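You operate a simulated robot arm through the tools that you are given. There is no shell and no other tool.

You are at the controls of a simulated robot arm. One attempt, no reset.

## Task
Put some things from the black mat away. At the end: the gold brass elbow from the top of the low bench is in the green drawer of the low bench; the silver steel tee from the top of the low bench is in the green drawer of the low bench; whatever was shut is shut again. Leave all else as you found it, and nothing knocked over (what rides in a drawer may roll over).

Only the result counts: the job must be done as asked and must still hold three seconds after the hand-in. Knocking over, shifting, dropping, spilling or breaking anything else fails it.

## Robot
A 7-joint arm with a two-finger parallel gripper, fixed in place. Base frame: the origin is at the foot of the arm, x ahead of it, y to its left, z up. Units: mm, rad, N and s.
With the tool pointing down near the work surface it reaches from about 100 to 660 mm from the base axis. Its first joint turns from -1.152 to 1.152 rad. Payload 1.57 kg.
The TCP is the grasp point between the finger pads, 30 mm short of the fingertips. In the tool frame z runs along the fingers and y along their closing line. Largest opening 80 mm; finger width 17, thickness 12; the body of the gripper, 40 by 82 mm, starts 80 mm behind the TCP.
Orientation is that of the tool frame in the base frame, as [roll, pitch, yaw] about the fixed x, y, z axes, in that order (R = Rz(yaw) Ry(pitch) Rx(roll)). With the fingers straight down and closing along the base's y, the tool's x points along the base's -x, its y along +y and its z along -z.

## Interface
- The arm moves only by the tool jog_arm. Its argument "rows" is a list of rows, each an object of numbers (a shift or turn left out is 0, a gripper value left out holds the last): "x", "y", "z": the shift along the tool's x, y, z in units of 500 mm (1.0 is 500 mm); "ax", "ay", "az": the turn, a rotation vector about the tool's x, y, z in units of 60 degrees (1.0 is 60 degrees); "jaw": the gripper command, from -1 (shut) to 1 (fully open), values between in proportion. In form: [{"x": .., "y": .., "z": .., "ax": .., "ay": .., "az": .., "jaw": ..}, ...]. A call has 1 to 20 rows; each row is the pose to reach, as a shift and turn from the pose commanded when the call began, along the tool's axes at that moment. A call with a number of a shift or a turn outside -1 to 1 is refused whole. A row lasts 0.2 s, in which the tool goes at most 50 mm and 0.15 rad; a call with a longer step from one row to the next is refused whole, and so is a gripper value outside its range. A pose out of reach is approached as far as the arm can. The call stops where the force on the tool passes 40 N (or 10 N more than at its start, if that is more) or the arm is blocked; 0.2 s more then pass. The fingers move at their own pace (about 72 mm/s each) and stop on an object; they squeeze with about 37 N. The grip force told is the motor's: it shows also when the fingers shut on nothing. Time passes only in rows, and 0.2 s behind the last, so rows that repeat a pose let the fingers close. It gives the time, the measured TCP pose, the force on the tool (base axes), the opening and the grip force at its end, in the units of the frame above (readings bear some noise), with the torque about the TCP (base axes, N m) and any sound that the robot's microphone picked up, and new pictures: "views" is both (left out), scene, wrist or none.
- Cameras (640 x 400 px; columns grow to the right, rows downward): "scene" is fixed at [63.7, 448, 1410.9]; the picture's right is [-0.65, -0.76, 0.00], its down [-0.53, 0.45, -0.72] and it looks along [0.55, -0.47, -0.70] (base axes); focal length 321 px, centre (320, 200). "wrist" rides on the gripper at [72, -6, -122] in the tool frame; the picture's right is [0.09, 1.00, 0.00], its down [-0.84, 0.08, -0.54] and it looks along [-0.54, 0.05, 0.84] (tool axes); focal length 238 px, centre (320, 200). There is no depth. A picture from a camera that has moved, and an enlarged one, comes with that camera's place and axes in the base frame and with its lens.
- close_up(camera, box): a new picture of the part [left, top, right, bottom] of that camera's present view, enlarged. No time passes.
- sign_off(): hands the job in; it is judged then, once.

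Places have to be worked out from the pictures, the camera data and where the tool is seen. Open the gripper and draw the arm clear of the work before you hand the job in, unless the task says otherwise.

The tools are called after "Emit:" by a JSON object that holds its "api" and its "payload". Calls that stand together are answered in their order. jog_arm: Moves the arm, as the interface text tells. Its arguments: {"type":"object","properties":{"rows":{"type":"array","items":{"type":"object","properties":{"x":{"type":"number"},"y":{"type":"number"},"z":{"type":"number"},"ax":{"type":"number"},"ay":{"type":"number"},"az":{"type":"number"},"jaw":{"type":"number"}}}},"views":{"type":"string","enum":["both","scene","wrist","none"]}},"required":["rows"]} The other tools are called the same way: close_up (camera, box) takes an enlarged picture of a part of a camera's view; sign_off () hands the job in.

At the start:

```text
t: 0.0
tool_pos: [412.8, -10.3, 1079.7]
ee_rot: [-3.141, 0.0, -3.142]
contact_force: [-0.6, 0.2, -0.1]
wrist_torque: [0.03, 0.0, -0.02]
grip_width: 79.9
grasp_force: 0.1
```

scene: 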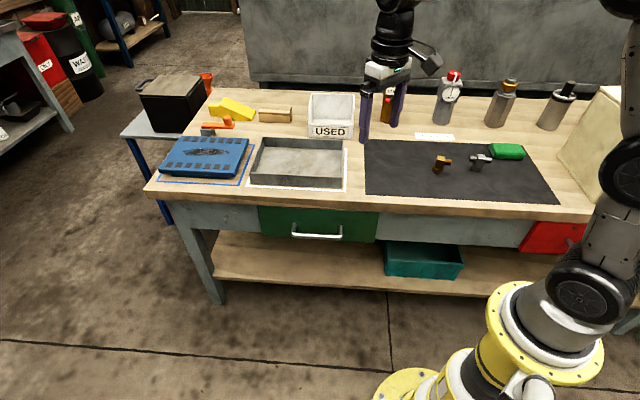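
wrist: 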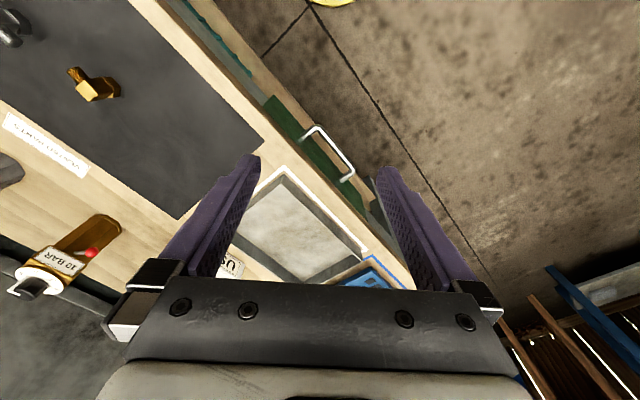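

The scene shows the bench turned about 45° to the base. The brass elbow, steel tee and a green block are on the mat, and the green drawer is in the bench front. I'll enlarge these areas before moving.

Emit:
{"api": "close_up", "payload": {"camera": "scene", "box": [400, 130, 560, 230]}}

Emit:
{"api": "close_up", "payload": {"camera": "scene", "box": [240, 180, 400, 280]}}

Emit:
{"api": "close_up", "payload": {"camera": "wrist", "box": [240, 80, 400, 180]}}

Emit:
{"api": "close_up", "payload": {"camera": "scene", "box": [320, 180, 640, 380]}}

```text
4.00 times, centred on (480, 180) of scene
camera zoom: at [63.7, 448.0, 1410.9], right [-0.65, -0.76, 0.0], down [-0.53, 0.45, -0.72], along [0.55, -0.47, -0.7], focal length 1284 px, centre (-320, 280)
```

zoom: 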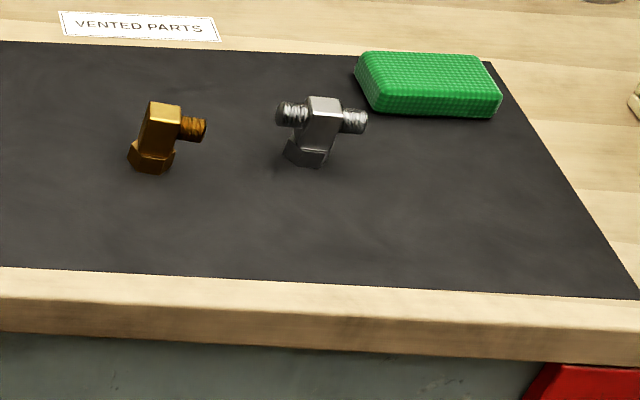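

```text
4.00 times, centred on (320, 230) of scene
camera zoom: at [63.7, 448.0, 1410.9], right [-0.65, -0.76, 0.0], down [-0.53, 0.45, -0.72], along [0.55, -0.47, -0.7], focal length 1284 px, centre (320, 80)
```

zoom: 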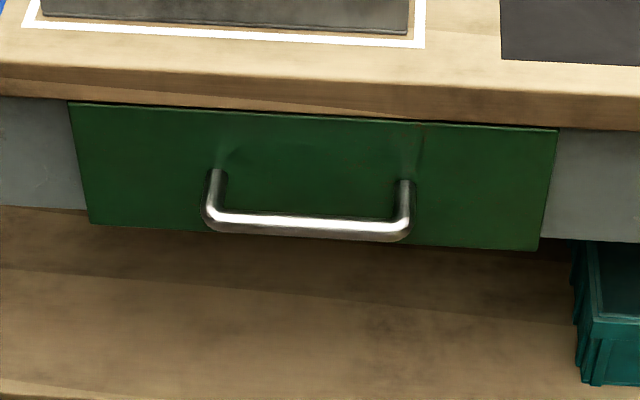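

```text
4.00 times, centred on (320, 130) of wrist
camera zoom: at [341.8, -15.4, 1201.4], right [-0.09, 1.0, 0.0], down [0.84, 0.08, 0.54], along [0.54, 0.05, -0.84], focal length 953 px, centre (320, 480)
```

zoom: 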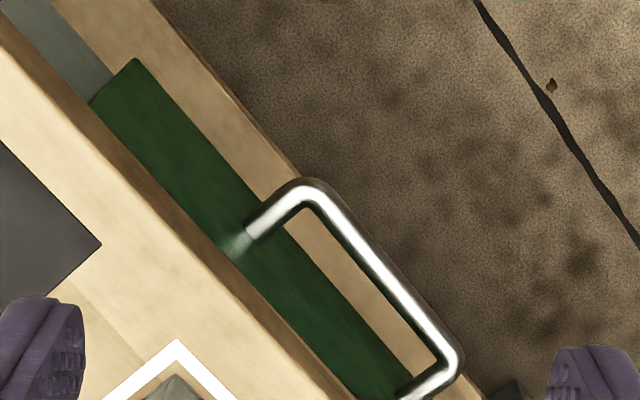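

```text
2.00 times, centred on (480, 280) of scene
camera zoom: at [63.7, 448.0, 1410.9], right [-0.65, -0.76, 0.0], down [-0.53, 0.45, -0.72], along [0.55, -0.47, -0.7], focal length 642 px, centre (0, 40)
```

zoom: 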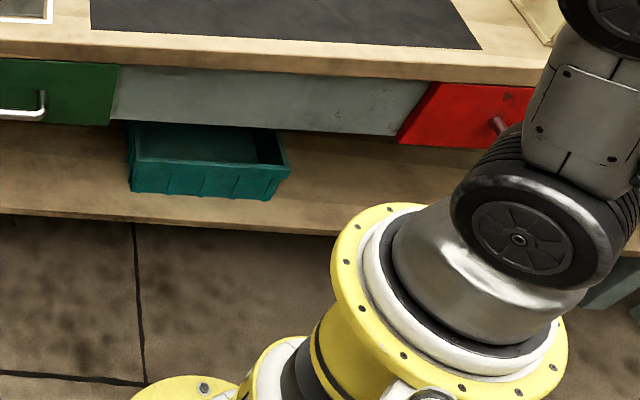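

The handle bar triangulates to about (551, 43, 636), running along the bench edge about 60 mm out from the drawer front. The bench top is at about z 750. I'll turn the tool 45° so it closes across the bar, and move above the handle at z≈900.

Emit:
{"api": "jog_arm", "payload": {"rows": [{"x": -0.0345, "y": 0.01325, "z": 0.045, "az": -0.09375, "jaw": 0.5}, {"x": -0.069, "y": 0.0265, "z": 0.09, "az": -0.1875}, {"x": -0.1035, "y": 0.03975, "z": 0.135, "az": -0.28125}, {"x": -0.138, "y": 0.053, "z": 0.18, "az": -0.375}, {"x": -0.1725, "y": 0.06625, "z": 0.225, "az": -0.46875}, {"x": -0.207, "y": 0.0795, "z": 0.27, "az": -0.5625}, {"x": -0.2415, "y": 0.09275, "z": 0.315, "az": -0.65625}, {"x": -0.276, "y": 0.106, "z": 0.36, "az": -0.75}], "views": "both"}}

```text
t: 1.8
tool_pos: [548.9, 40.5, 900.0]
ee_rot: [-3.139, 0.001, -2.355]
contact_force: [-1.1, 0.1, 0.0]
wrist_torque: [0.02, 0.0, 0.03]
grip_width: 60.0
grasp_force: 0.1
camera wrist: at [503.4, -12.9, 1020.0], right [-0.77, 0.64, 0.0], down [0.54, 0.65, 0.54], along [0.35, 0.42, -0.84], focal length 238 px, centre (320, 200)
```

scene: 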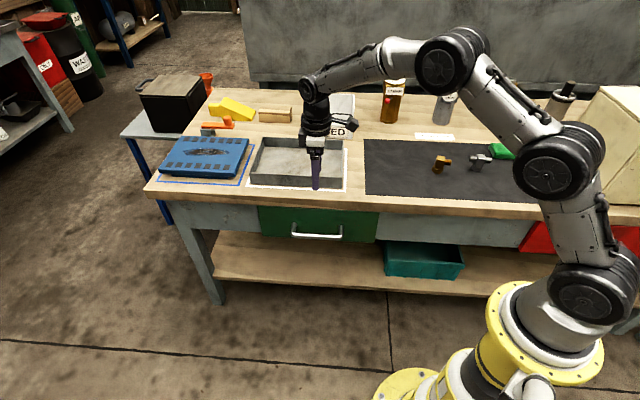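
wrist: 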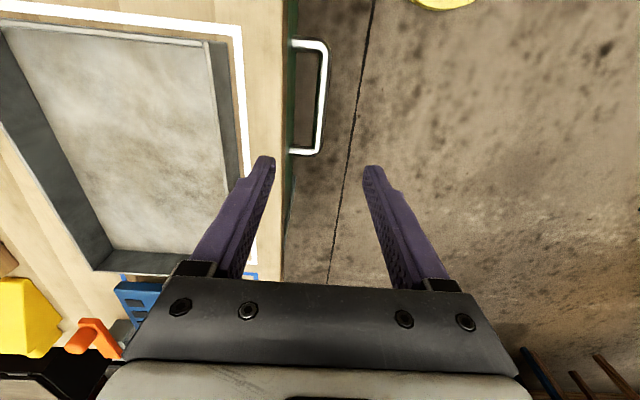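

The TCP is at w≈359.5, which lines up with the bar (w≈357 from the wrist view). I'll descend to z≈700 and check the fingers straddle the bar before going further.

Emit:
{"api": "jog_arm", "payload": {"rows": [{"z": 0.08}, {"z": 0.16}, {"z": 0.24}, {"z": 0.32}, {"z": 0.4}], "views": "both"}}

```text
t: 2.7
tool_pos: [555.7, 39.0, 789.8]
ee_rot: [-3.134, 0.001, -2.36]
contact_force: [-11.9, -0.4, 14.2]
wrist_torque: [-0.42, 0.09, -0.38]
grip_width: 52.5
grasp_force: 0.0
stopped in row 4: the force on the tool passed its limit at 75 N (the readings are from after the stop); the commanded pose is now the measured one
camera wrist: at [509.7, -15.0, 910.3], right [-0.77, 0.64, -0.01], down [0.54, 0.65, 0.54], along [0.35, 0.41, -0.84], focal length 238 px, centre (320, 200)
```

scene: 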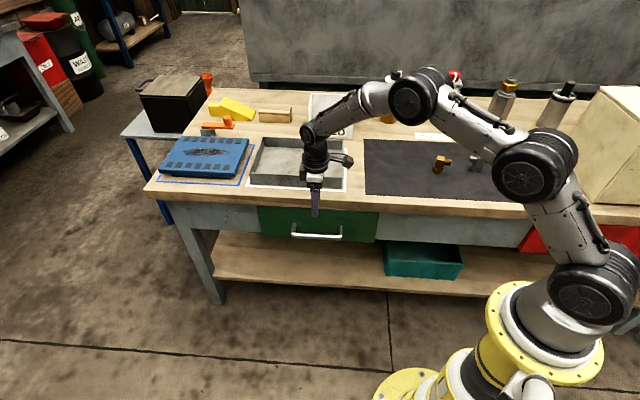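
wrist: 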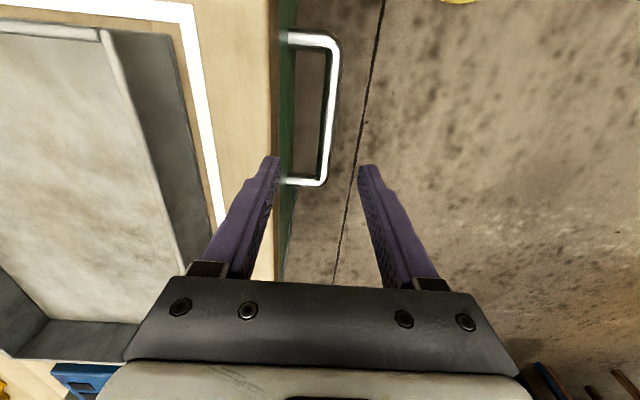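

The inner finger touched the bench-top edge, which puts the edge near w≈401, closer than I'd judged. I'll back up and out and tilt the tool 30° so the body stays clear of the bench. Then I'll narrow the jaws to 40 mm and approach the bar along the tilted axis.

Emit:
{"api": "jog_arm", "payload": {"rows": [{"y": 0.02, "z": -0.08}, {"y": 0.09, "z": -0.1}, {"y": 0.162, "z": -0.1, "ax": 0.1, "jaw": 0.0}, {"y": 0.162, "z": -0.06, "ax": 0.2}, {"y": 0.162, "z": -0.02, "ax": 0.3}, {"y": 0.162, "z": 0.02, "ax": 0.4}, {"y": 0.162, "z": 0.048, "ax": 0.5}, {"y": 0.162, "z": 0.048, "ax": 0.5}], "views": "both"}}

```text
t: 4.5
tool_pos: [500.5, 95.9, 763.5]
ee_rot: [-2.608, 0.005, -2.359]
contact_force: [-0.2, 0.1, 0.1]
wrist_torque: [0.01, -0.01, 0.01]
grip_width: 40.3
grasp_force: 0.2
camera wrist: at [410.7, 87.4, 870.7], right [-0.67, 0.54, -0.51], down [0.35, 0.83, 0.43], along [0.66, 0.11, -0.75], focal length 238 px, centre (320, 200)
```

scene: 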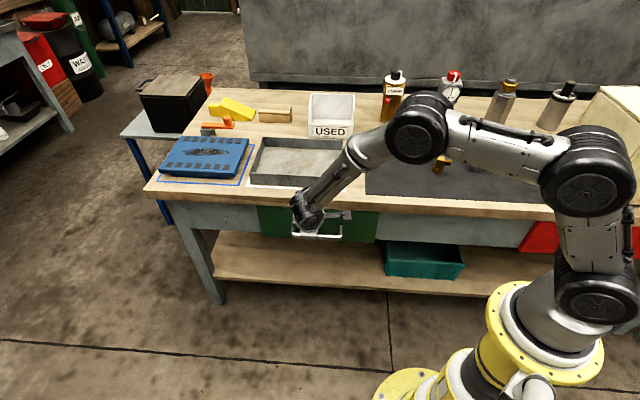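
wrist: 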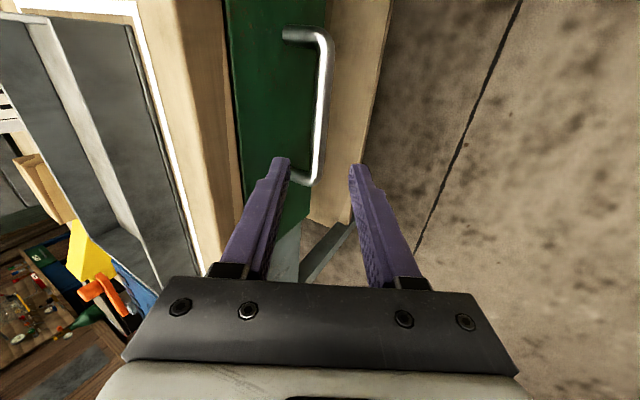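

The bar lies between the fingers along the tilted axis, with its centre at about w 358, u −422, z 636. I'll advance about 146 mm along the tool axis and check.

Emit:
{"api": "jog_arm", "payload": {"rows": [{"y": 0.001, "z": 0.05}, {"y": 0.002, "z": 0.1}, {"y": 0.003, "z": 0.15}, {"y": 0.004, "z": 0.2}, {"y": 0.005, "z": 0.25}, {"y": 0.006, "z": 0.29}, {"y": 0.006, "z": 0.29}], "views": "both"}}

```text
t: 6.1
tool_pos: [549.7, 45.5, 637.1]
ee_rot: [-2.607, 0.007, -2.362]
contact_force: [-0.2, 0.3, 0.2]
wrist_torque: [0.01, 0.0, -0.04]
grip_width: 39.9
grasp_force: 0.0
camera wrist: at [459.5, 35.7, 743.7], right [-0.67, 0.54, -0.51], down [0.35, 0.83, 0.43], along [0.66, 0.11, -0.75], focal length 238 px, centre (320, 200)
```

scene: 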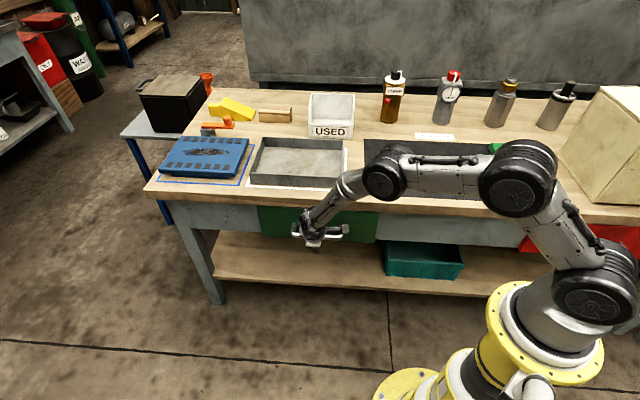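
wrist: 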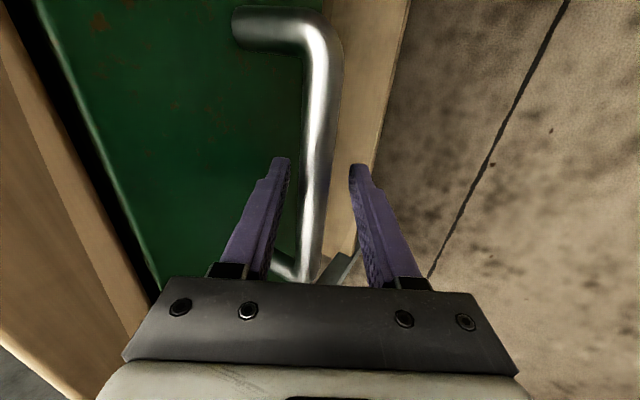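

The bar passes between the finger pads with no contact force. I'll close on it.

Emit:
{"api": "jog_arm", "payload": {"rows": [{"jaw": -1}, {"jaw": -1}, {"jaw": -1}], "views": "wrist"}}

```text
t: 6.9
tool_pos: [550.7, 43.7, 638.0]
ee_rot: [-2.604, 0.005, -2.36]
contact_force: [-0.9, -5.3, 15.2]
wrist_torque: [-0.48, 0.44, 0.14]
grip_width: 18.0
grasp_force: 32.5
camera wrist: at [460.0, 35.5, 745.2], right [-0.67, 0.54, -0.51], down [0.35, 0.83, 0.43], along [0.66, 0.11, -0.75], focal length 238 px, centre (320, 200)
```

wrist: 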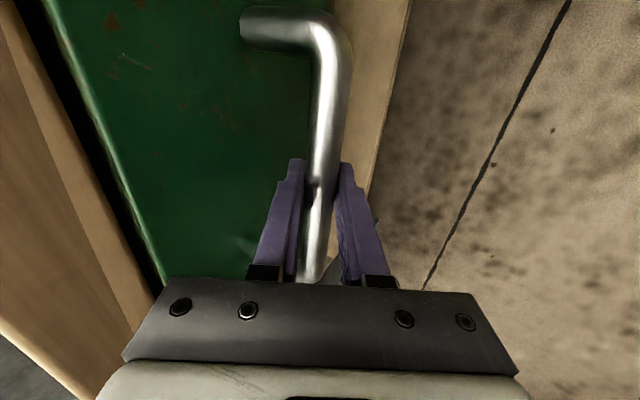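

The grip is holding on the bar (18 mm wide). I'll pull straight outward gently first, 40 mm, and watch the force.

Emit:
{"api": "jog_arm", "payload": {"rows": [{"y": 0.0086, "z": -0.0051}, {"y": 0.0172, "z": -0.0102}, {"y": 0.0344, "z": -0.0205}, {"y": 0.0515, "z": -0.0307}, {"y": 0.0687, "z": -0.041}], "views": "scene"}}

```text
t: 8.1
tool_pos: [521.8, 73.0, 637.7]
ee_rot: [-2.606, 0.004, -2.36]
contact_force: [-6.7, -8.1, 23.2]
wrist_torque: [-0.15, 0.1, 0.39]
grip_width: 17.9
grasp_force: 32.6
```

scene: 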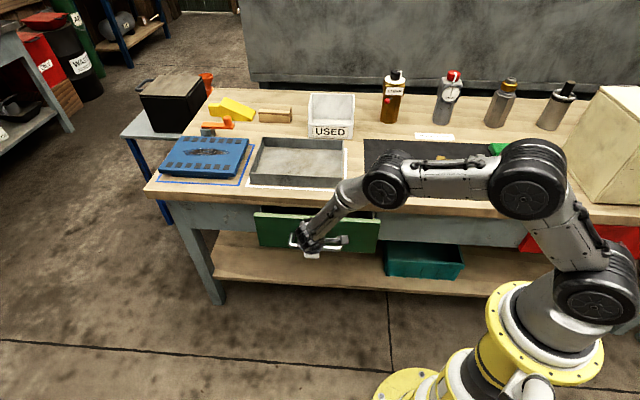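

The drawer slid out 41 mm with the grip. There's some upward reaction on the tool, so I'll raise the path about 3 mm and pull another 140 mm.

Emit:
{"api": "jog_arm", "payload": {"rows": [{"y": 0.0141, "z": -0.0154}, {"y": 0.0313, "z": -0.0257}, {"y": 0.0656, "z": -0.0462}, {"y": 0.1, "z": -0.0666}, {"y": 0.1343, "z": -0.0871}, {"y": 0.1687, "z": -0.1076}, {"y": 0.2031, "z": -0.1281}, {"y": 0.2374, "z": -0.1486}], "views": "both"}}

```text
t: 9.9
tool_pos: [421.6, 171.5, 640.9]
ee_rot: [-2.607, -0.002, -2.361]
contact_force: [-5.6, -5.8, -9.5]
wrist_torque: [0.05, 0.01, 0.26]
grip_width: 17.8
grasp_force: 32.7
camera wrist: at [331.9, 163.1, 748.1], right [-0.67, 0.54, -0.51], down [0.35, 0.83, 0.43], along [0.65, 0.1, -0.75], focal length 238 px, centre (320, 200)
```

scene: 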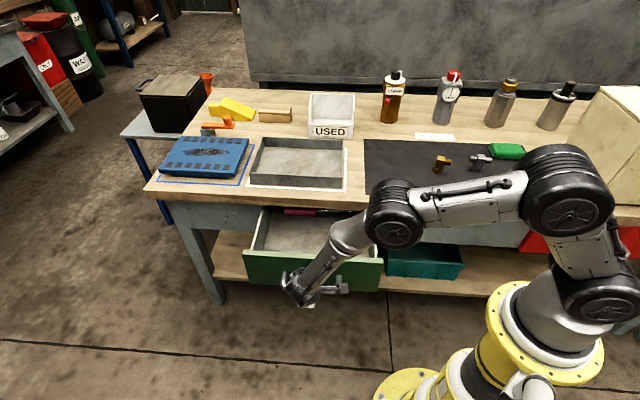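
wrist: 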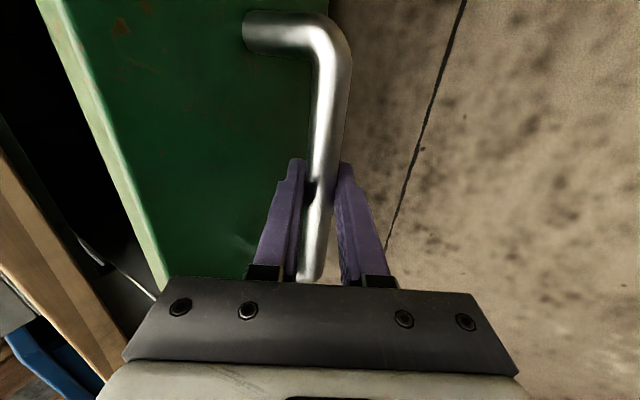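

The drawer is open about 182 mm. I'll release the bar, back off along the tool axis and look into the drawer.

Emit:
{"api": "jog_arm", "payload": {"rows": [{"jaw": 0.0}, {"jaw": 0.0}, {"z": -0.06}, {"z": -0.14}, {"z": -0.22}, {"z": -0.3}, {"z": -0.38}, {"z": -0.46}], "views": "both"}}

Emit:
{"api": "close_up", "payload": {"camera": "scene", "box": [230, 190, 390, 290]}}

```text
t: 11.7
tool_pos: [342.8, 252.6, 835.8]
ee_rot: [-2.608, 0.003, -2.36]
contact_force: [0.1, -0.4, -0.4]
wrist_torque: [0.0, 0.02, 0.0]
grip_width: 39.8
grasp_force: 0.1
camera wrist: at [252.4, 243.3, 943.5], right [-0.67, 0.55, -0.51], down [0.35, 0.83, 0.43], along [0.66, 0.11, -0.75], focal length 238 px, centre (320, 200)
```

scene: 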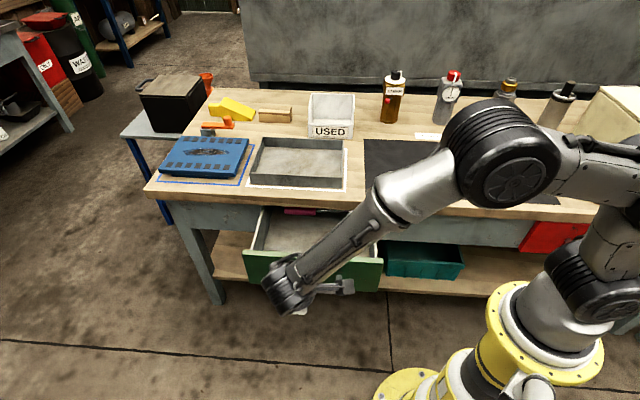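
wrist: 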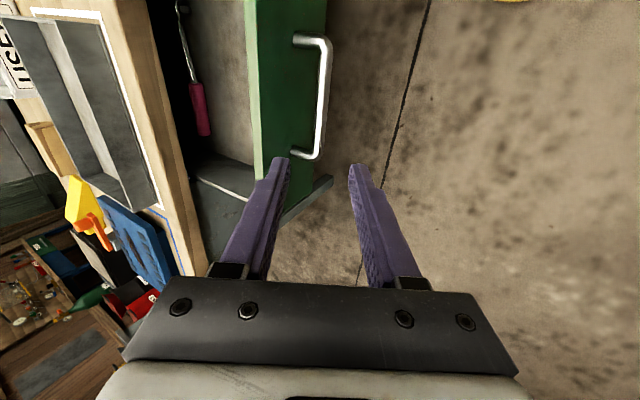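

```text
4.00 times, centred on (310, 240) of scene
camera zoom: at [63.7, 448.0, 1410.9], right [-0.65, -0.76, 0.0], down [-0.53, 0.45, -0.72], along [0.55, -0.47, -0.7], focal length 1284 px, centre (360, 40)
```

zoom: 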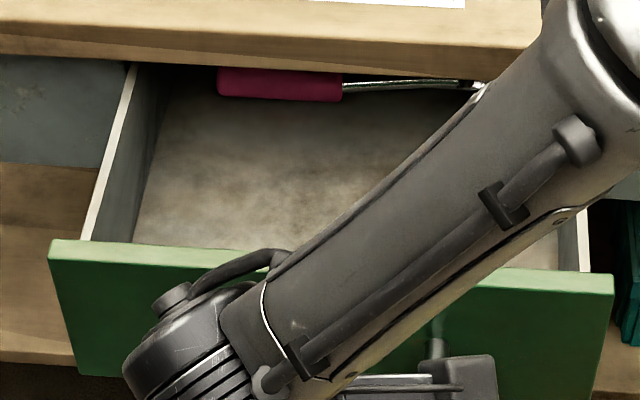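

There's a pink screwdriver at the back of the drawer, which I'll leave alone. Next I'll raise the arm, straighten the tool to vertical, and start across towards the elbow at about (429, −365).

Emit:
{"api": "jog_arm", "payload": {"rows": [{"y": -0.0417, "z": -0.0706, "ax": -0.1274, "jaw": 0.5}, {"y": -0.0834, "z": -0.1412, "ax": -0.2548}, {"y": -0.1251, "z": -0.2118, "ax": -0.3822}, {"y": -0.1668, "z": -0.2824, "ax": -0.5096}, {"x": 0.0537, "y": -0.2279, "z": -0.2463, "ax": -0.5096}, {"x": 0.1074, "y": -0.289, "z": -0.2102, "ax": -0.5096}, {"x": 0.1611, "y": -0.3502, "z": -0.1741, "ax": -0.5096}, {"x": 0.2149, "y": -0.4113, "z": -0.1379, "ax": -0.5096}, {"x": 0.2686, "y": -0.4724, "z": -0.1018, "ax": -0.5096}, {"x": 0.3223, "y": -0.5336, "z": -0.0657, "ax": -0.5096}, {"x": 0.376, "y": -0.5947, "z": -0.0296, "ax": -0.5096}], "views": "scene"}}

Emit:
{"api": "close_up", "payload": {"camera": "scene", "box": [230, 190, 390, 290]}}

```text
t: 14.1
tool_pos: [382.2, -58.3, 1001.6]
ee_rot: [3.139, 0.004, -2.36]
contact_force: [0.2, 0.2, 0.4]
wrist_torque: [-0.01, 0.01, -0.02]
grip_width: 60.1
grasp_force: 0.0
```

scene: 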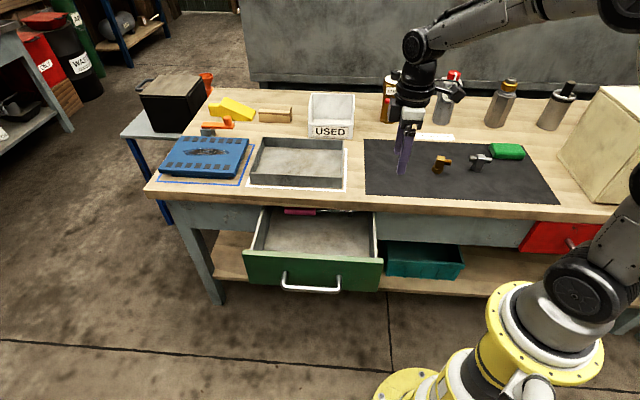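

```text
4.00 times, centred on (310, 240) of scene
camera zoom: at [63.6, 448.0, 1410.9], right [-0.65, -0.76, 0.0], down [-0.53, 0.45, -0.72], along [0.55, -0.47, -0.7], focal length 1284 px, centre (360, 40)
```

zoom: 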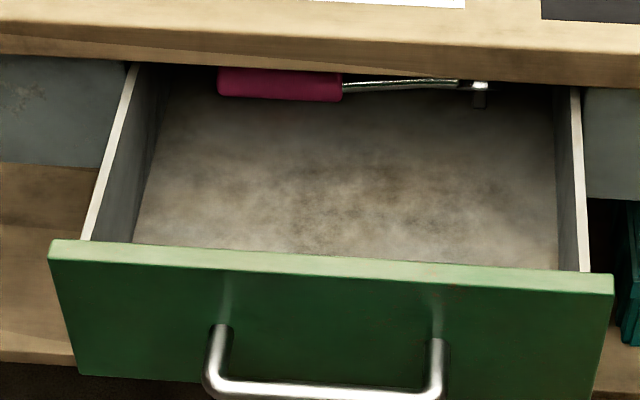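

The drawer is wide open with the screwdriver at its back. I'll continue to hover over the elbow at about (429, −365, 900).

Emit:
{"api": "jog_arm", "payload": {"rows": [{"x": 0.0457, "y": -0.0627, "z": 0.0254}, {"x": 0.0914, "y": -0.1254, "z": 0.0508}, {"x": 0.137, "y": -0.188, "z": 0.0762}, {"x": 0.1827, "y": -0.2507, "z": 0.1016}, {"x": 0.2284, "y": -0.3134, "z": 0.127}, {"x": 0.2741, "y": -0.3761, "z": 0.1524}, {"x": 0.3197, "y": -0.4387, "z": 0.1778}, {"x": 0.3654, "y": -0.5014, "z": 0.2032}, {"x": 0.3654, "y": -0.5014, "z": 0.2032}], "views": "both"}}

Emit:
{"api": "close_up", "payload": {"camera": "wrist", "box": [220, 50, 420, 175]}}

Emit:
{"api": "close_up", "payload": {"camera": "scene", "box": [380, 100, 540, 200]}}

```text
t: 16.1
tool_pos: [430.3, -366.0, 900.7]
ee_rot: [3.141, 0.006, -2.36]
contact_force: [0.4, -0.1, -0.8]
wrist_torque: [-0.03, 0.0, -0.01]
grip_width: 59.9
grasp_force: 0.1
camera wrist: at [385.2, -420.2, 1021.3], right [-0.77, 0.64, 0.0], down [0.54, 0.64, 0.55], along [0.35, 0.42, -0.84], focal length 238 px, centre (320, 200)
```

scene: 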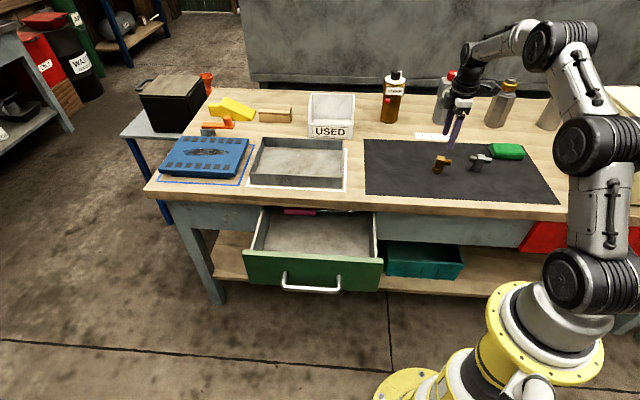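
wrist: 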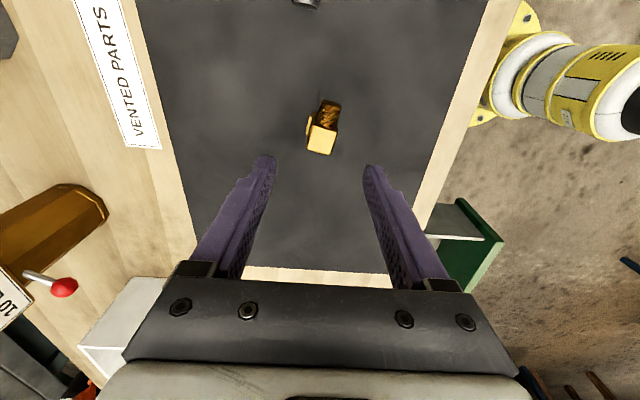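

```text
3.20 times, centred on (320, 112) of wrist
camera zoom: at [385.2, -420.2, 1021.3], right [-0.77, 0.64, 0.0], down [0.54, 0.64, 0.55], along [0.35, 0.42, -0.84], focal length 763 px, centre (320, 480)
```

zoom: 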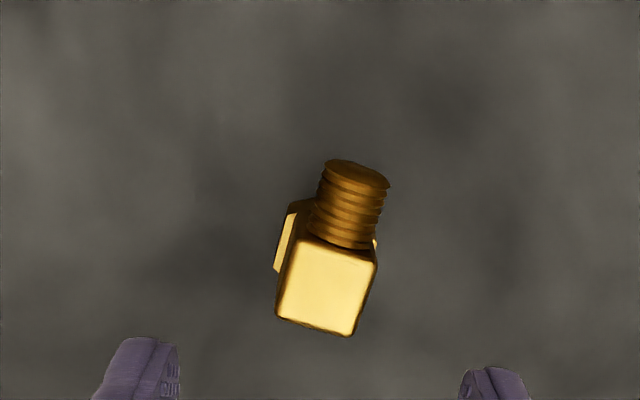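

```text
4.00 times, centred on (460, 150) of scene
camera zoom: at [63.7, 447.9, 1410.9], right [-0.65, -0.76, 0.0], down [-0.53, 0.45, -0.72], along [0.55, -0.47, -0.7], focal length 1284 px, centre (-240, 400)
```

zoom: 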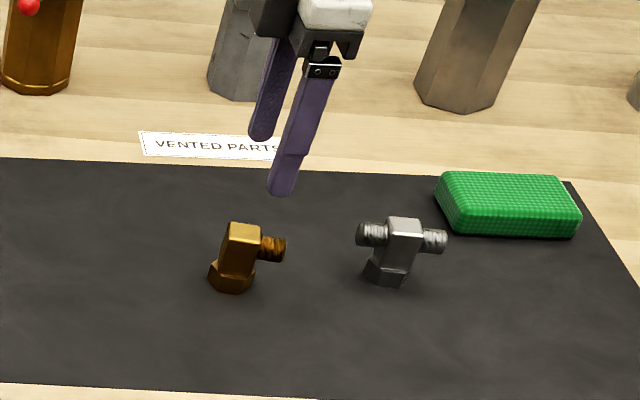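

The elbow's block top triangulates to about (431.6, −362.8, 808). It is roughly 23 mm square and turned about 10° clockwise from the tool. I'll match that yaw and descend around it to TCP z≈806, which keeps the fingertips just above the hex foot.

Emit:
{"api": "jog_arm", "payload": {"rows": [{"x": -0.0032, "y": 0.0014, "z": 0.02, "az": 0.0835}, {"x": -0.0064, "y": 0.0027, "z": 0.06, "az": 0.167}, {"x": -0.0064, "y": 0.0027, "z": 0.1, "az": 0.167}, {"x": -0.0064, "y": 0.0027, "z": 0.13, "az": 0.167}, {"x": -0.0064, "y": 0.0027, "z": 0.13, "az": 0.167}], "views": "both"}}

Emit:
{"api": "close_up", "payload": {"camera": "wrist", "box": [220, 75, 420, 200]}}

Emit:
{"api": "close_up", "payload": {"camera": "scene", "box": [400, 120, 500, 182]}}

```text
t: 17.3
tool_pos: [432.1, -357.3, 833.1]
ee_rot: [3.141, 0.003, -2.533]
contact_force: [0.2, -0.5, -0.3]
wrist_torque: [0.01, 0.0, 0.01]
grip_width: 60.0
grasp_force: 0.1
camera wrist: at [376.6, -402.6, 953.7], right [-0.64, 0.77, 0.0], down [0.64, 0.54, 0.55], along [0.42, 0.35, -0.84], focal length 238 px, centre (320, 200)
```

scene: 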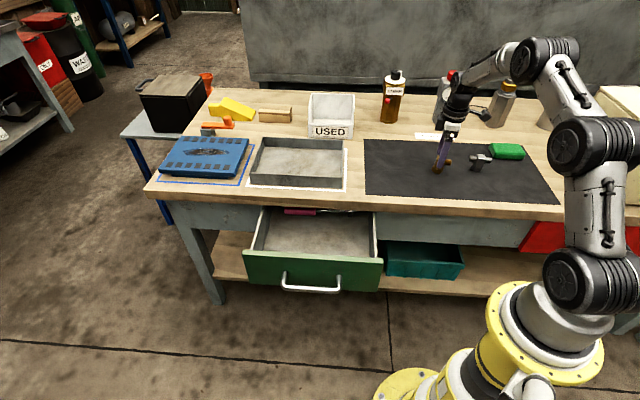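
wrist: 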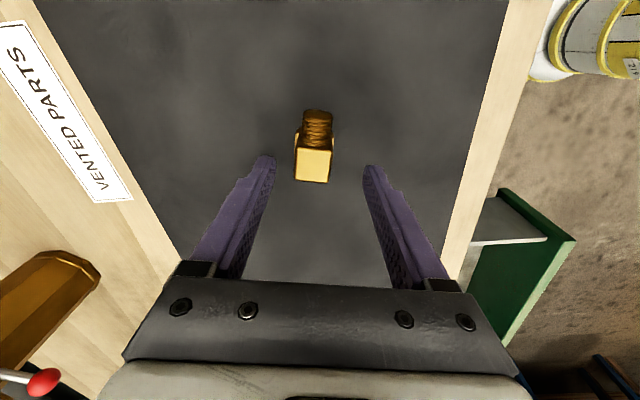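

```text
3.20 times, centred on (320, 138) of wrist
camera zoom: at [376.6, -402.6, 953.7], right [-0.64, 0.77, 0.0], down [0.64, 0.54, 0.55], along [0.42, 0.35, -0.84], focal length 763 px, centre (320, 400)
```

zoom: 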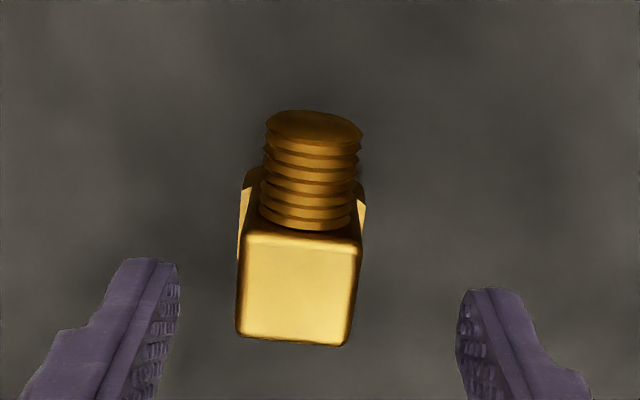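

```text
6.40 times, centred on (450, 151) of scene
camera zoom: at [63.7, 448.0, 1410.9], right [-0.65, -0.76, 0.0], down [-0.53, 0.45, -0.72], along [0.55, -0.47, -0.7], focal length 2054 px, centre (-512, 514)
```

zoom: 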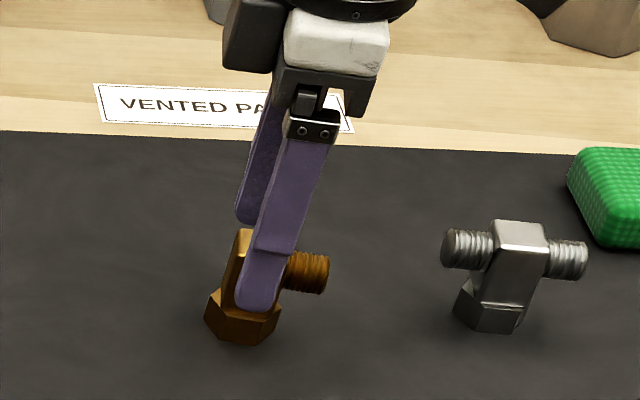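

The elbow centre again computes to (431, −362.8), but the TCP has settled about 4 mm off in both tool x and y. I'll correct that above the part before descending.

Emit:
{"api": "jog_arm", "payload": {"rows": [{"x": 0.009, "y": -0.008, "z": 0.0}, {"x": 0.009, "y": -0.008, "z": 0.0}, {"x": 0.009, "y": -0.008, "z": 0.02}, {"x": 0.009, "y": -0.008, "z": 0.02}], "views": "wrist"}}

Emit:
{"api": "close_up", "payload": {"camera": "wrist", "box": [220, 85, 420, 210]}}

```text
t: 18.3
tool_pos: [430.2, -362.2, 823.9]
ee_rot: [3.141, 0.004, -2.534]
contact_force: [0.1, -0.3, -0.1]
wrist_torque: [0.02, -0.01, 0.01]
grip_width: 60.0
grasp_force: 0.0
camera wrist: at [375.3, -408.2, 944.3], right [-0.64, 0.77, 0.0], down [0.64, 0.54, 0.55], along [0.42, 0.35, -0.84], focal length 238 px, centre (320, 200)
```

wrist: 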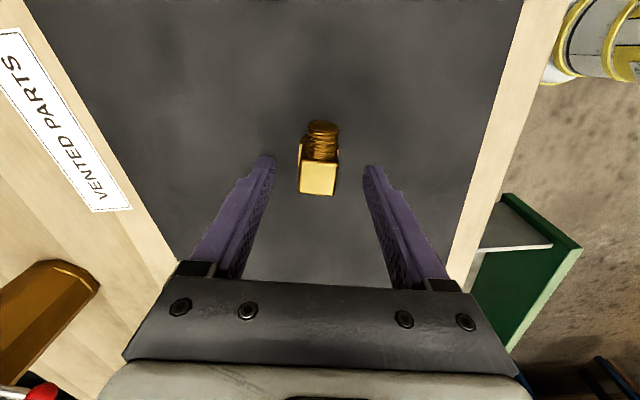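

```text
3.20 times, centred on (320, 148) of wrist
camera zoom: at [375.3, -408.2, 944.3], right [-0.64, 0.77, 0.0], down [0.64, 0.54, 0.55], along [0.42, 0.35, -0.84], focal length 763 px, centre (320, 368)
```

zoom: 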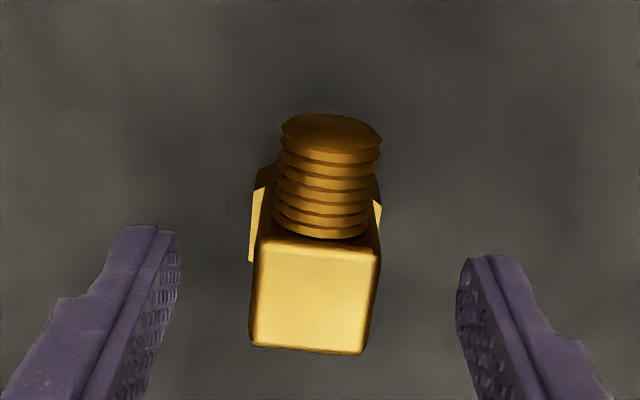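

It's now centred between the fingers. I'll descend 18 mm to z≈806 and close on the block.

Emit:
{"api": "jog_arm", "payload": {"rows": [{"z": 0.018}, {"z": 0.037}, {"z": 0.037}, {"z": 0.037, "jaw": -1}, {"z": 0.037, "jaw": -1}, {"z": 0.037, "jaw": -1}, {"z": 0.037, "jaw": -1}], "views": "both"}}

```text
t: 19.9
tool_pos: [430.4, -363.0, 806.8]
ee_rot: [3.138, 0.004, -2.534]
contact_force: [-0.1, -0.6, -0.1]
wrist_torque: [-0.05, -0.03, 0.0]
grip_width: 24.5
grasp_force: 36.5
camera wrist: at [375.5, -408.8, 926.7], right [-0.64, 0.77, 0.0], down [0.64, 0.54, 0.55], along [0.42, 0.35, -0.84], focal length 238 px, centre (320, 200)
```

scene: 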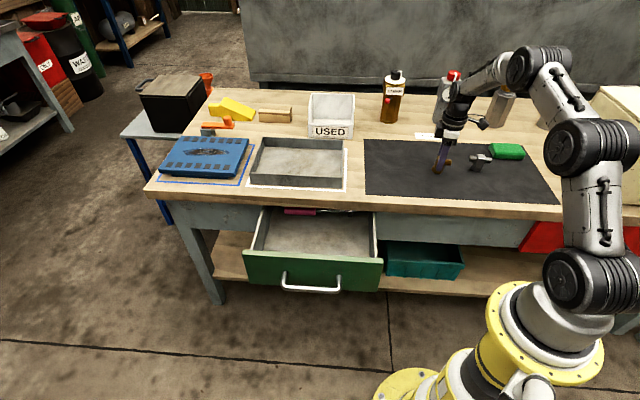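
wrist: 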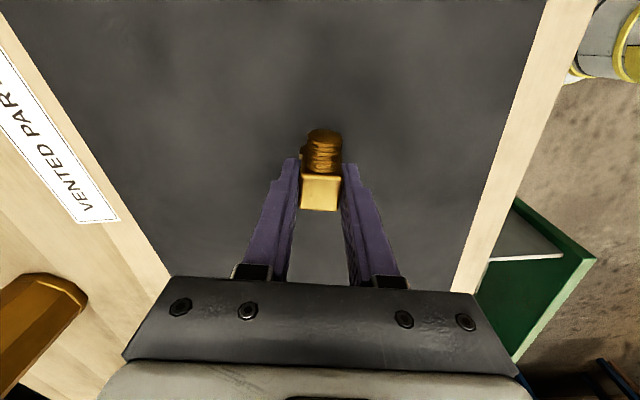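

The elbow is held (24.5 mm wide, 36 N grip). I'll lift it straight up about 150 mm and confirm it comes along.

Emit:
{"api": "jog_arm", "payload": {"rows": [{"z": -0.02}, {"z": -0.08}, {"z": -0.16}, {"z": -0.24}, {"z": -0.31}], "views": "both"}}

```text
t: 21.1
tool_pos: [427.9, -364.1, 961.5]
ee_rot: [3.14, 0.003, -2.534]
contact_force: [0.0, -0.5, -2.8]
wrist_torque: [-0.01, 0.01, 0.01]
grip_width: 24.4
grasp_force: 36.5
camera wrist: at [372.9, -409.7, 1081.5], right [-0.64, 0.77, 0.0], down [0.64, 0.54, 0.55], along [0.42, 0.35, -0.84], focal length 238 px, centre (320, 200)
```

scene: 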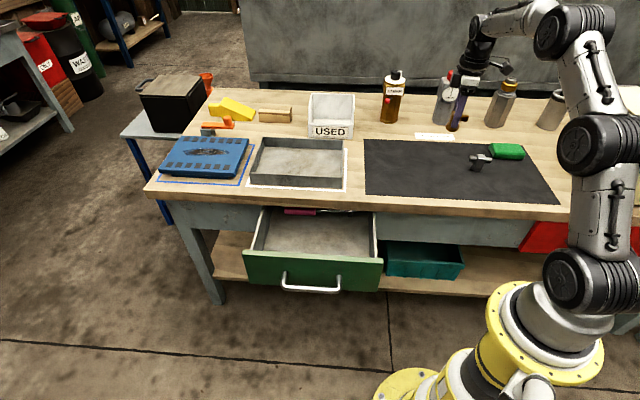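
wrist: 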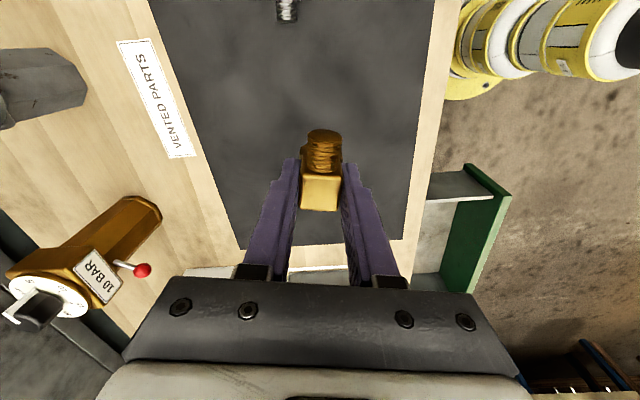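

The elbow came up with the gripper. I'll carry it across at this height to above the open drawer, at about (564, 100), turning the tool back square to the bench.

Emit:
{"api": "jog_arm", "payload": {"rows": [{"x": -0.0629, "y": 0.0506, "az": -0.0139}, {"x": -0.1257, "y": 0.1012, "az": -0.0278}, {"x": -0.1886, "y": 0.1518, "az": -0.0417}, {"x": -0.2515, "y": 0.2023, "az": -0.0557}, {"x": -0.3143, "y": 0.2529, "az": -0.0696}, {"x": -0.3772, "y": 0.3035, "az": -0.0835}, {"x": -0.4401, "y": 0.3541, "az": -0.0974}, {"x": -0.5029, "y": 0.4047, "az": -0.1113}, {"x": -0.5658, "y": 0.4553, "az": -0.1252}, {"x": -0.6287, "y": 0.5058, "az": -0.1392}, {"x": -0.6915, "y": 0.5564, "az": -0.1531}, {"x": -0.7544, "y": 0.607, "az": -0.167}, {"x": -0.7544, "y": 0.607, "az": -0.167}], "views": "both"}}

Emit:
{"api": "close_up", "payload": {"camera": "wrist", "box": [160, 0, 480, 200]}}

```text
t: 23.9
tool_pos: [565.3, 101.5, 966.3]
ee_rot: [3.141, 0.004, -2.361]
contact_force: [0.0, -0.5, -1.8]
wrist_torque: [0.01, 0.03, -0.01]
grip_width: 24.7
grasp_force: 35.9
camera wrist: at [519.3, 47.6, 1085.5], right [-0.77, 0.64, 0.0], down [0.54, 0.64, 0.55], along [0.35, 0.42, -0.84], focal length 238 px, centre (320, 200)
```

scene: 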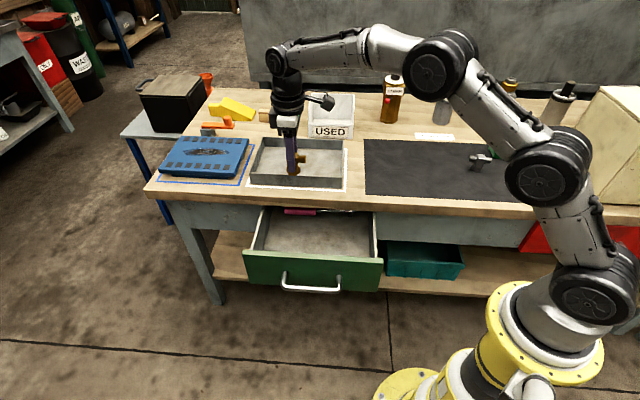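
wrist: 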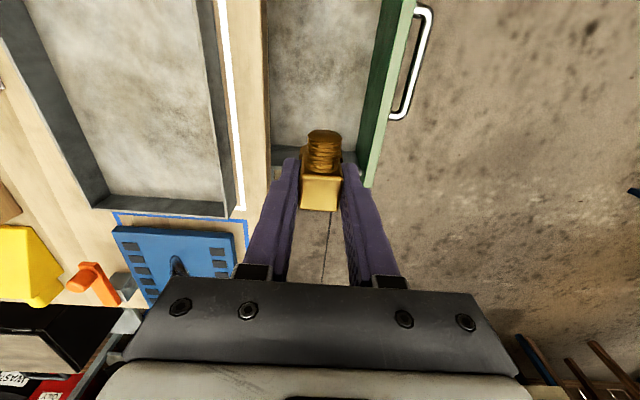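

```text
2.00 times, centred on (320, 100) of wrist
camera zoom: at [519.3, 47.6, 1085.5], right [-0.77, 0.64, 0.0], down [0.54, 0.64, 0.55], along [0.35, 0.42, -0.84], focal length 477 px, centre (320, 400)
```

zoom: 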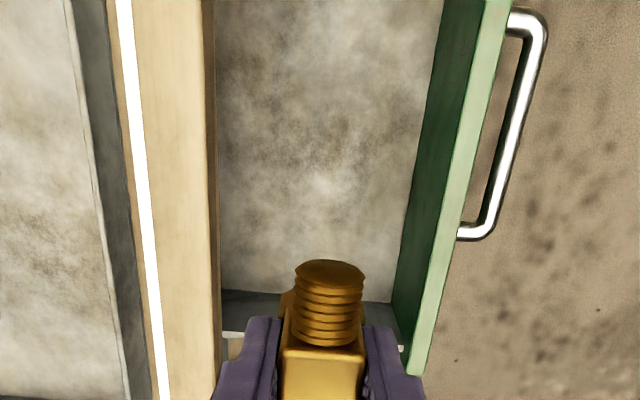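

The elbow is over the open drawer (w≈328, u≈−471). The opening runs about w 239–401 and the floor is near z 580. I'll shift 8 mm outward to centre it and lower to z≈700, then check.

Emit:
{"api": "jog_arm", "payload": {"rows": [{"y": 0.008, "z": 0.06}, {"y": 0.016, "z": 0.14}, {"y": 0.016, "z": 0.22}, {"y": 0.016, "z": 0.3}, {"y": 0.016, "z": 0.38}, {"y": 0.016, "z": 0.46}, {"y": 0.016, "z": 0.532}, {"y": 0.016, "z": 0.532}], "views": "both"}}

Emit:
{"api": "close_up", "payload": {"camera": "scene", "box": [230, 190, 390, 290]}}

```text
t: 25.7
tool_pos: [562.0, 109.5, 696.4]
ee_rot: [-3.141, 0.005, -2.359]
contact_force: [-0.1, -0.6, -1.3]
wrist_torque: [0.02, -0.03, 0.0]
grip_width: 24.7
grasp_force: 36.9
camera wrist: at [516.7, 54.2, 816.3], right [-0.77, 0.64, 0.0], down [0.54, 0.64, 0.55], along [0.35, 0.42, -0.84], focal length 238 px, centre (320, 200)
```

scene: 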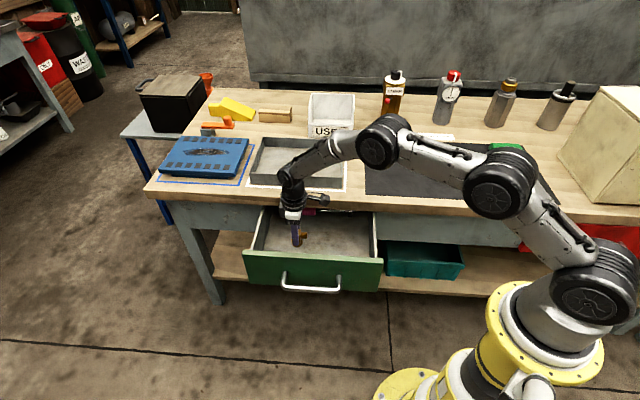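
wrist: 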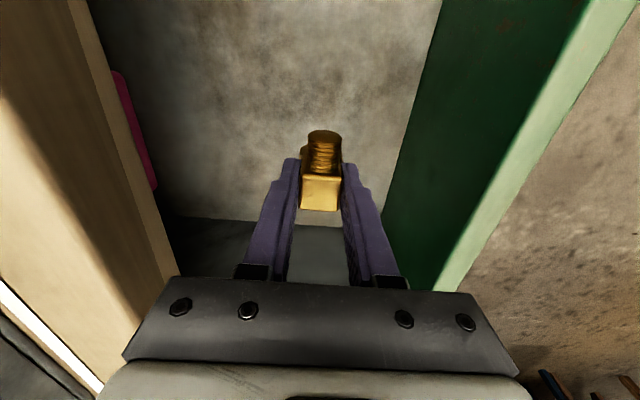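

```text
4.00 times, centred on (310, 240) of scene
camera zoom: at [63.7, 448.0, 1410.9], right [-0.65, -0.76, 0.0], down [-0.53, 0.45, -0.72], along [0.55, -0.47, -0.7], focal length 1284 px, centre (360, 40)
```

zoom: 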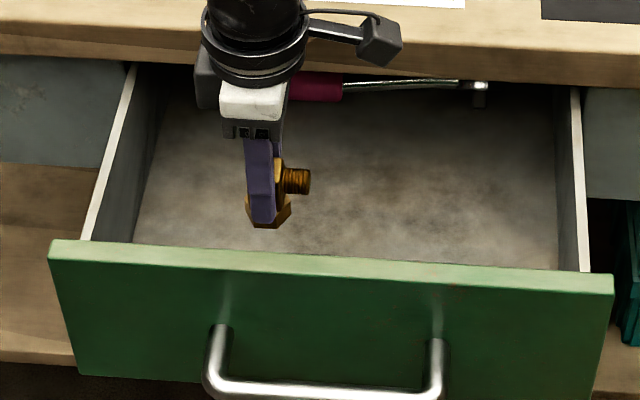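

Two wrist views put the drawer floor at z≈584, so the elbow should touch at TCP z≈638. I'll lower quickly to about 646, then in small steps until contact.

Emit:
{"api": "jog_arm", "payload": {"rows": [{"z": 0.036}, {"z": 0.072}, {"z": 0.1}, {"z": 0.105}, {"z": 0.11}, {"z": 0.115}, {"z": 0.115}], "views": "wrist"}}

Emit:
{"api": "close_up", "payload": {"camera": "scene", "box": [250, 190, 350, 252]}}

```text
t: 27.3
tool_pos: [560.7, 108.5, 640.6]
ee_rot: [-3.141, 0.005, -2.36]
contact_force: [0.0, 0.2, -1.6]
wrist_torque: [-0.03, -0.01, 0.0]
grip_width: 24.9
grasp_force: 36.3
camera wrist: at [515.0, 54.7, 760.7], right [-0.77, 0.64, 0.0], down [0.54, 0.64, 0.55], along [0.35, 0.42, -0.84], focal length 238 px, centre (320, 200)
```

wrist: 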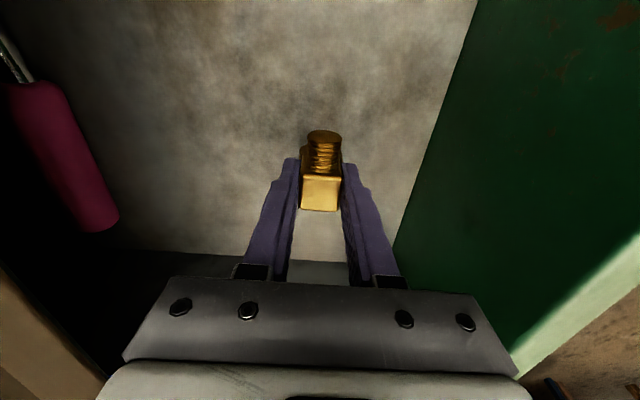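

```text
6.40 times, centred on (300, 221) of scene
camera zoom: at [63.7, 448.0, 1410.9], right [-0.65, -0.76, 0.0], down [-0.53, 0.45, -0.72], along [0.55, -0.47, -0.7], focal length 2054 px, centre (448, 66)
```

zoom: 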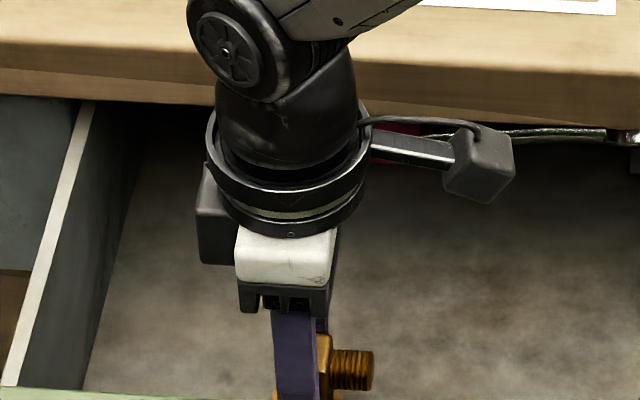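

There's no contact yet at z 640.6, so I'll keep lowering in 2 mm steps to feel for the floor.

Emit:
{"api": "jog_arm", "payload": {"rows": [{"z": 0.004}, {"z": 0.008}, {"z": 0.012}, {"z": 0.012}], "views": "none"}}

```text
t: 28.3
tool_pos: [563.2, 109.0, 634.6]
ee_rot: [-3.141, 0.005, -2.359]
contact_force: [-1.0, -2.4, 5.2]
wrist_torque: [-0.15, 0.09, 0.02]
grip_width: 24.8
grasp_force: 36.4
```

The force has turned to +5 N at z≈635, so the elbow is on the drawer floor. I'll open to 50 mm and rise straight up.

Emit:
{"api": "jog_arm", "payload": {"rows": [{"jaw": 0.25}, {"jaw": 0.25}, {"z": -0.02}, {"z": -0.08}, {"z": -0.16}, {"z": -0.24}, {"z": -0.32}, {"z": -0.4}, {"z": -0.48}, {"z": -0.56}, {"z": -0.64}], "views": "both"}}

Emit:
{"api": "close_up", "payload": {"camera": "scene", "box": [230, 190, 390, 290]}}

Emit:
{"api": "close_up", "payload": {"camera": "scene", "box": [430, 130, 530, 192]}}

```text
t: 30.7
tool_pos: [561.9, 104.5, 955.1]
ee_rot: [3.14, 0.003, -2.359]
contact_force: [0.3, -0.6, -0.6]
wrist_torque: [-0.03, -0.02, 0.03]
grip_width: 49.9
grasp_force: 0.1
camera wrist: at [515.7, 50.1, 1076.2], right [-0.77, 0.64, 0.0], down [0.54, 0.64, 0.55], along [0.35, 0.42, -0.84], focal length 238 px, centre (320, 200)
```

scene: 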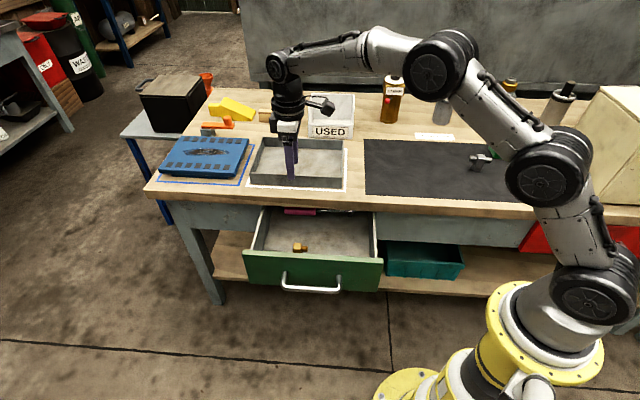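
wrist: 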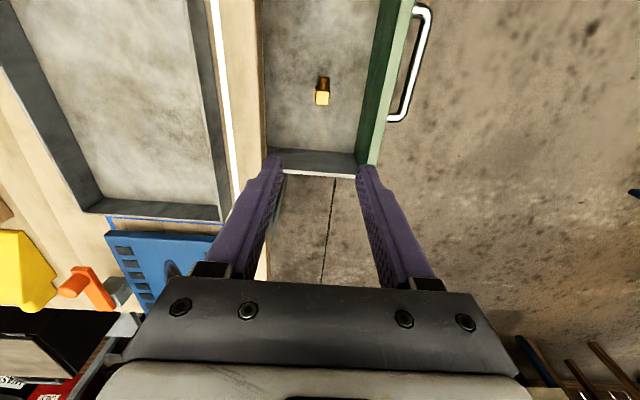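

```text
4.00 times, centred on (310, 240) of scene
camera zoom: at [63.6, 448.0, 1410.9], right [-0.65, -0.76, 0.0], down [-0.53, 0.45, -0.72], along [0.55, -0.47, -0.7], focal length 1284 px, centre (360, 40)
```

zoom: 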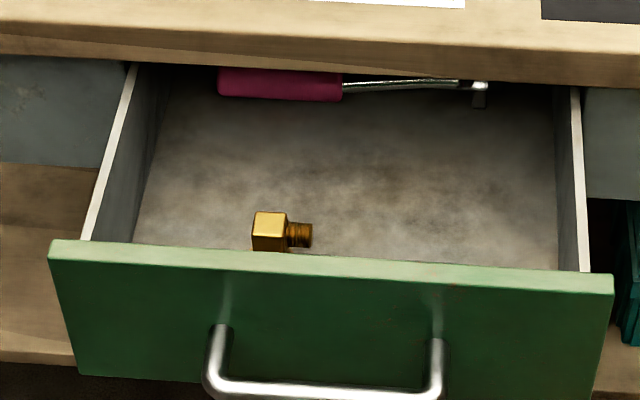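

```text
6.40 times, centred on (480, 161) of scene
camera zoom: at [63.6, 448.0, 1410.9], right [-0.65, -0.76, 0.0], down [-0.53, 0.45, -0.72], along [0.55, -0.47, -0.7], focal length 2054 px, centre (-704, 450)
```

zoom: 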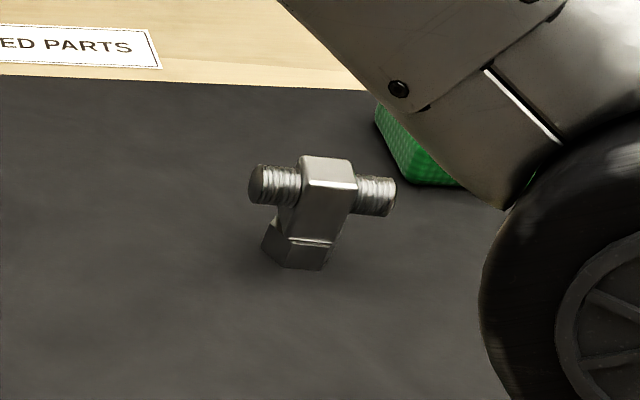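

The elbow stands upright on the drawer floor. I'll return to the mat for the tee near (353, −472), going halfway first.

Emit:
{"api": "jog_arm", "payload": {"rows": [{"x": 0.0793, "y": -0.0374, "jaw": 0.5}, {"x": 0.1586, "y": -0.0749}, {"x": 0.2378, "y": -0.1123}, {"x": 0.3171, "y": -0.1497}, {"x": 0.3964, "y": -0.1871}, {"x": 0.4757, "y": -0.2246}, {"x": 0.555, "y": -0.262}], "views": "scene"}}

```text
t: 32.3
tool_pos: [455.6, -177.2, 953.4]
ee_rot: [3.14, 0.006, -2.361]
contact_force: [-0.2, 0.5, -0.4]
wrist_torque: [0.03, 0.05, -0.02]
grip_width: 60.0
grasp_force: 0.0
```

scene: 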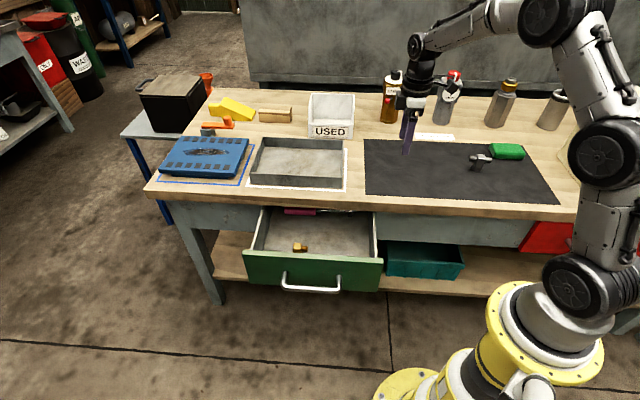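

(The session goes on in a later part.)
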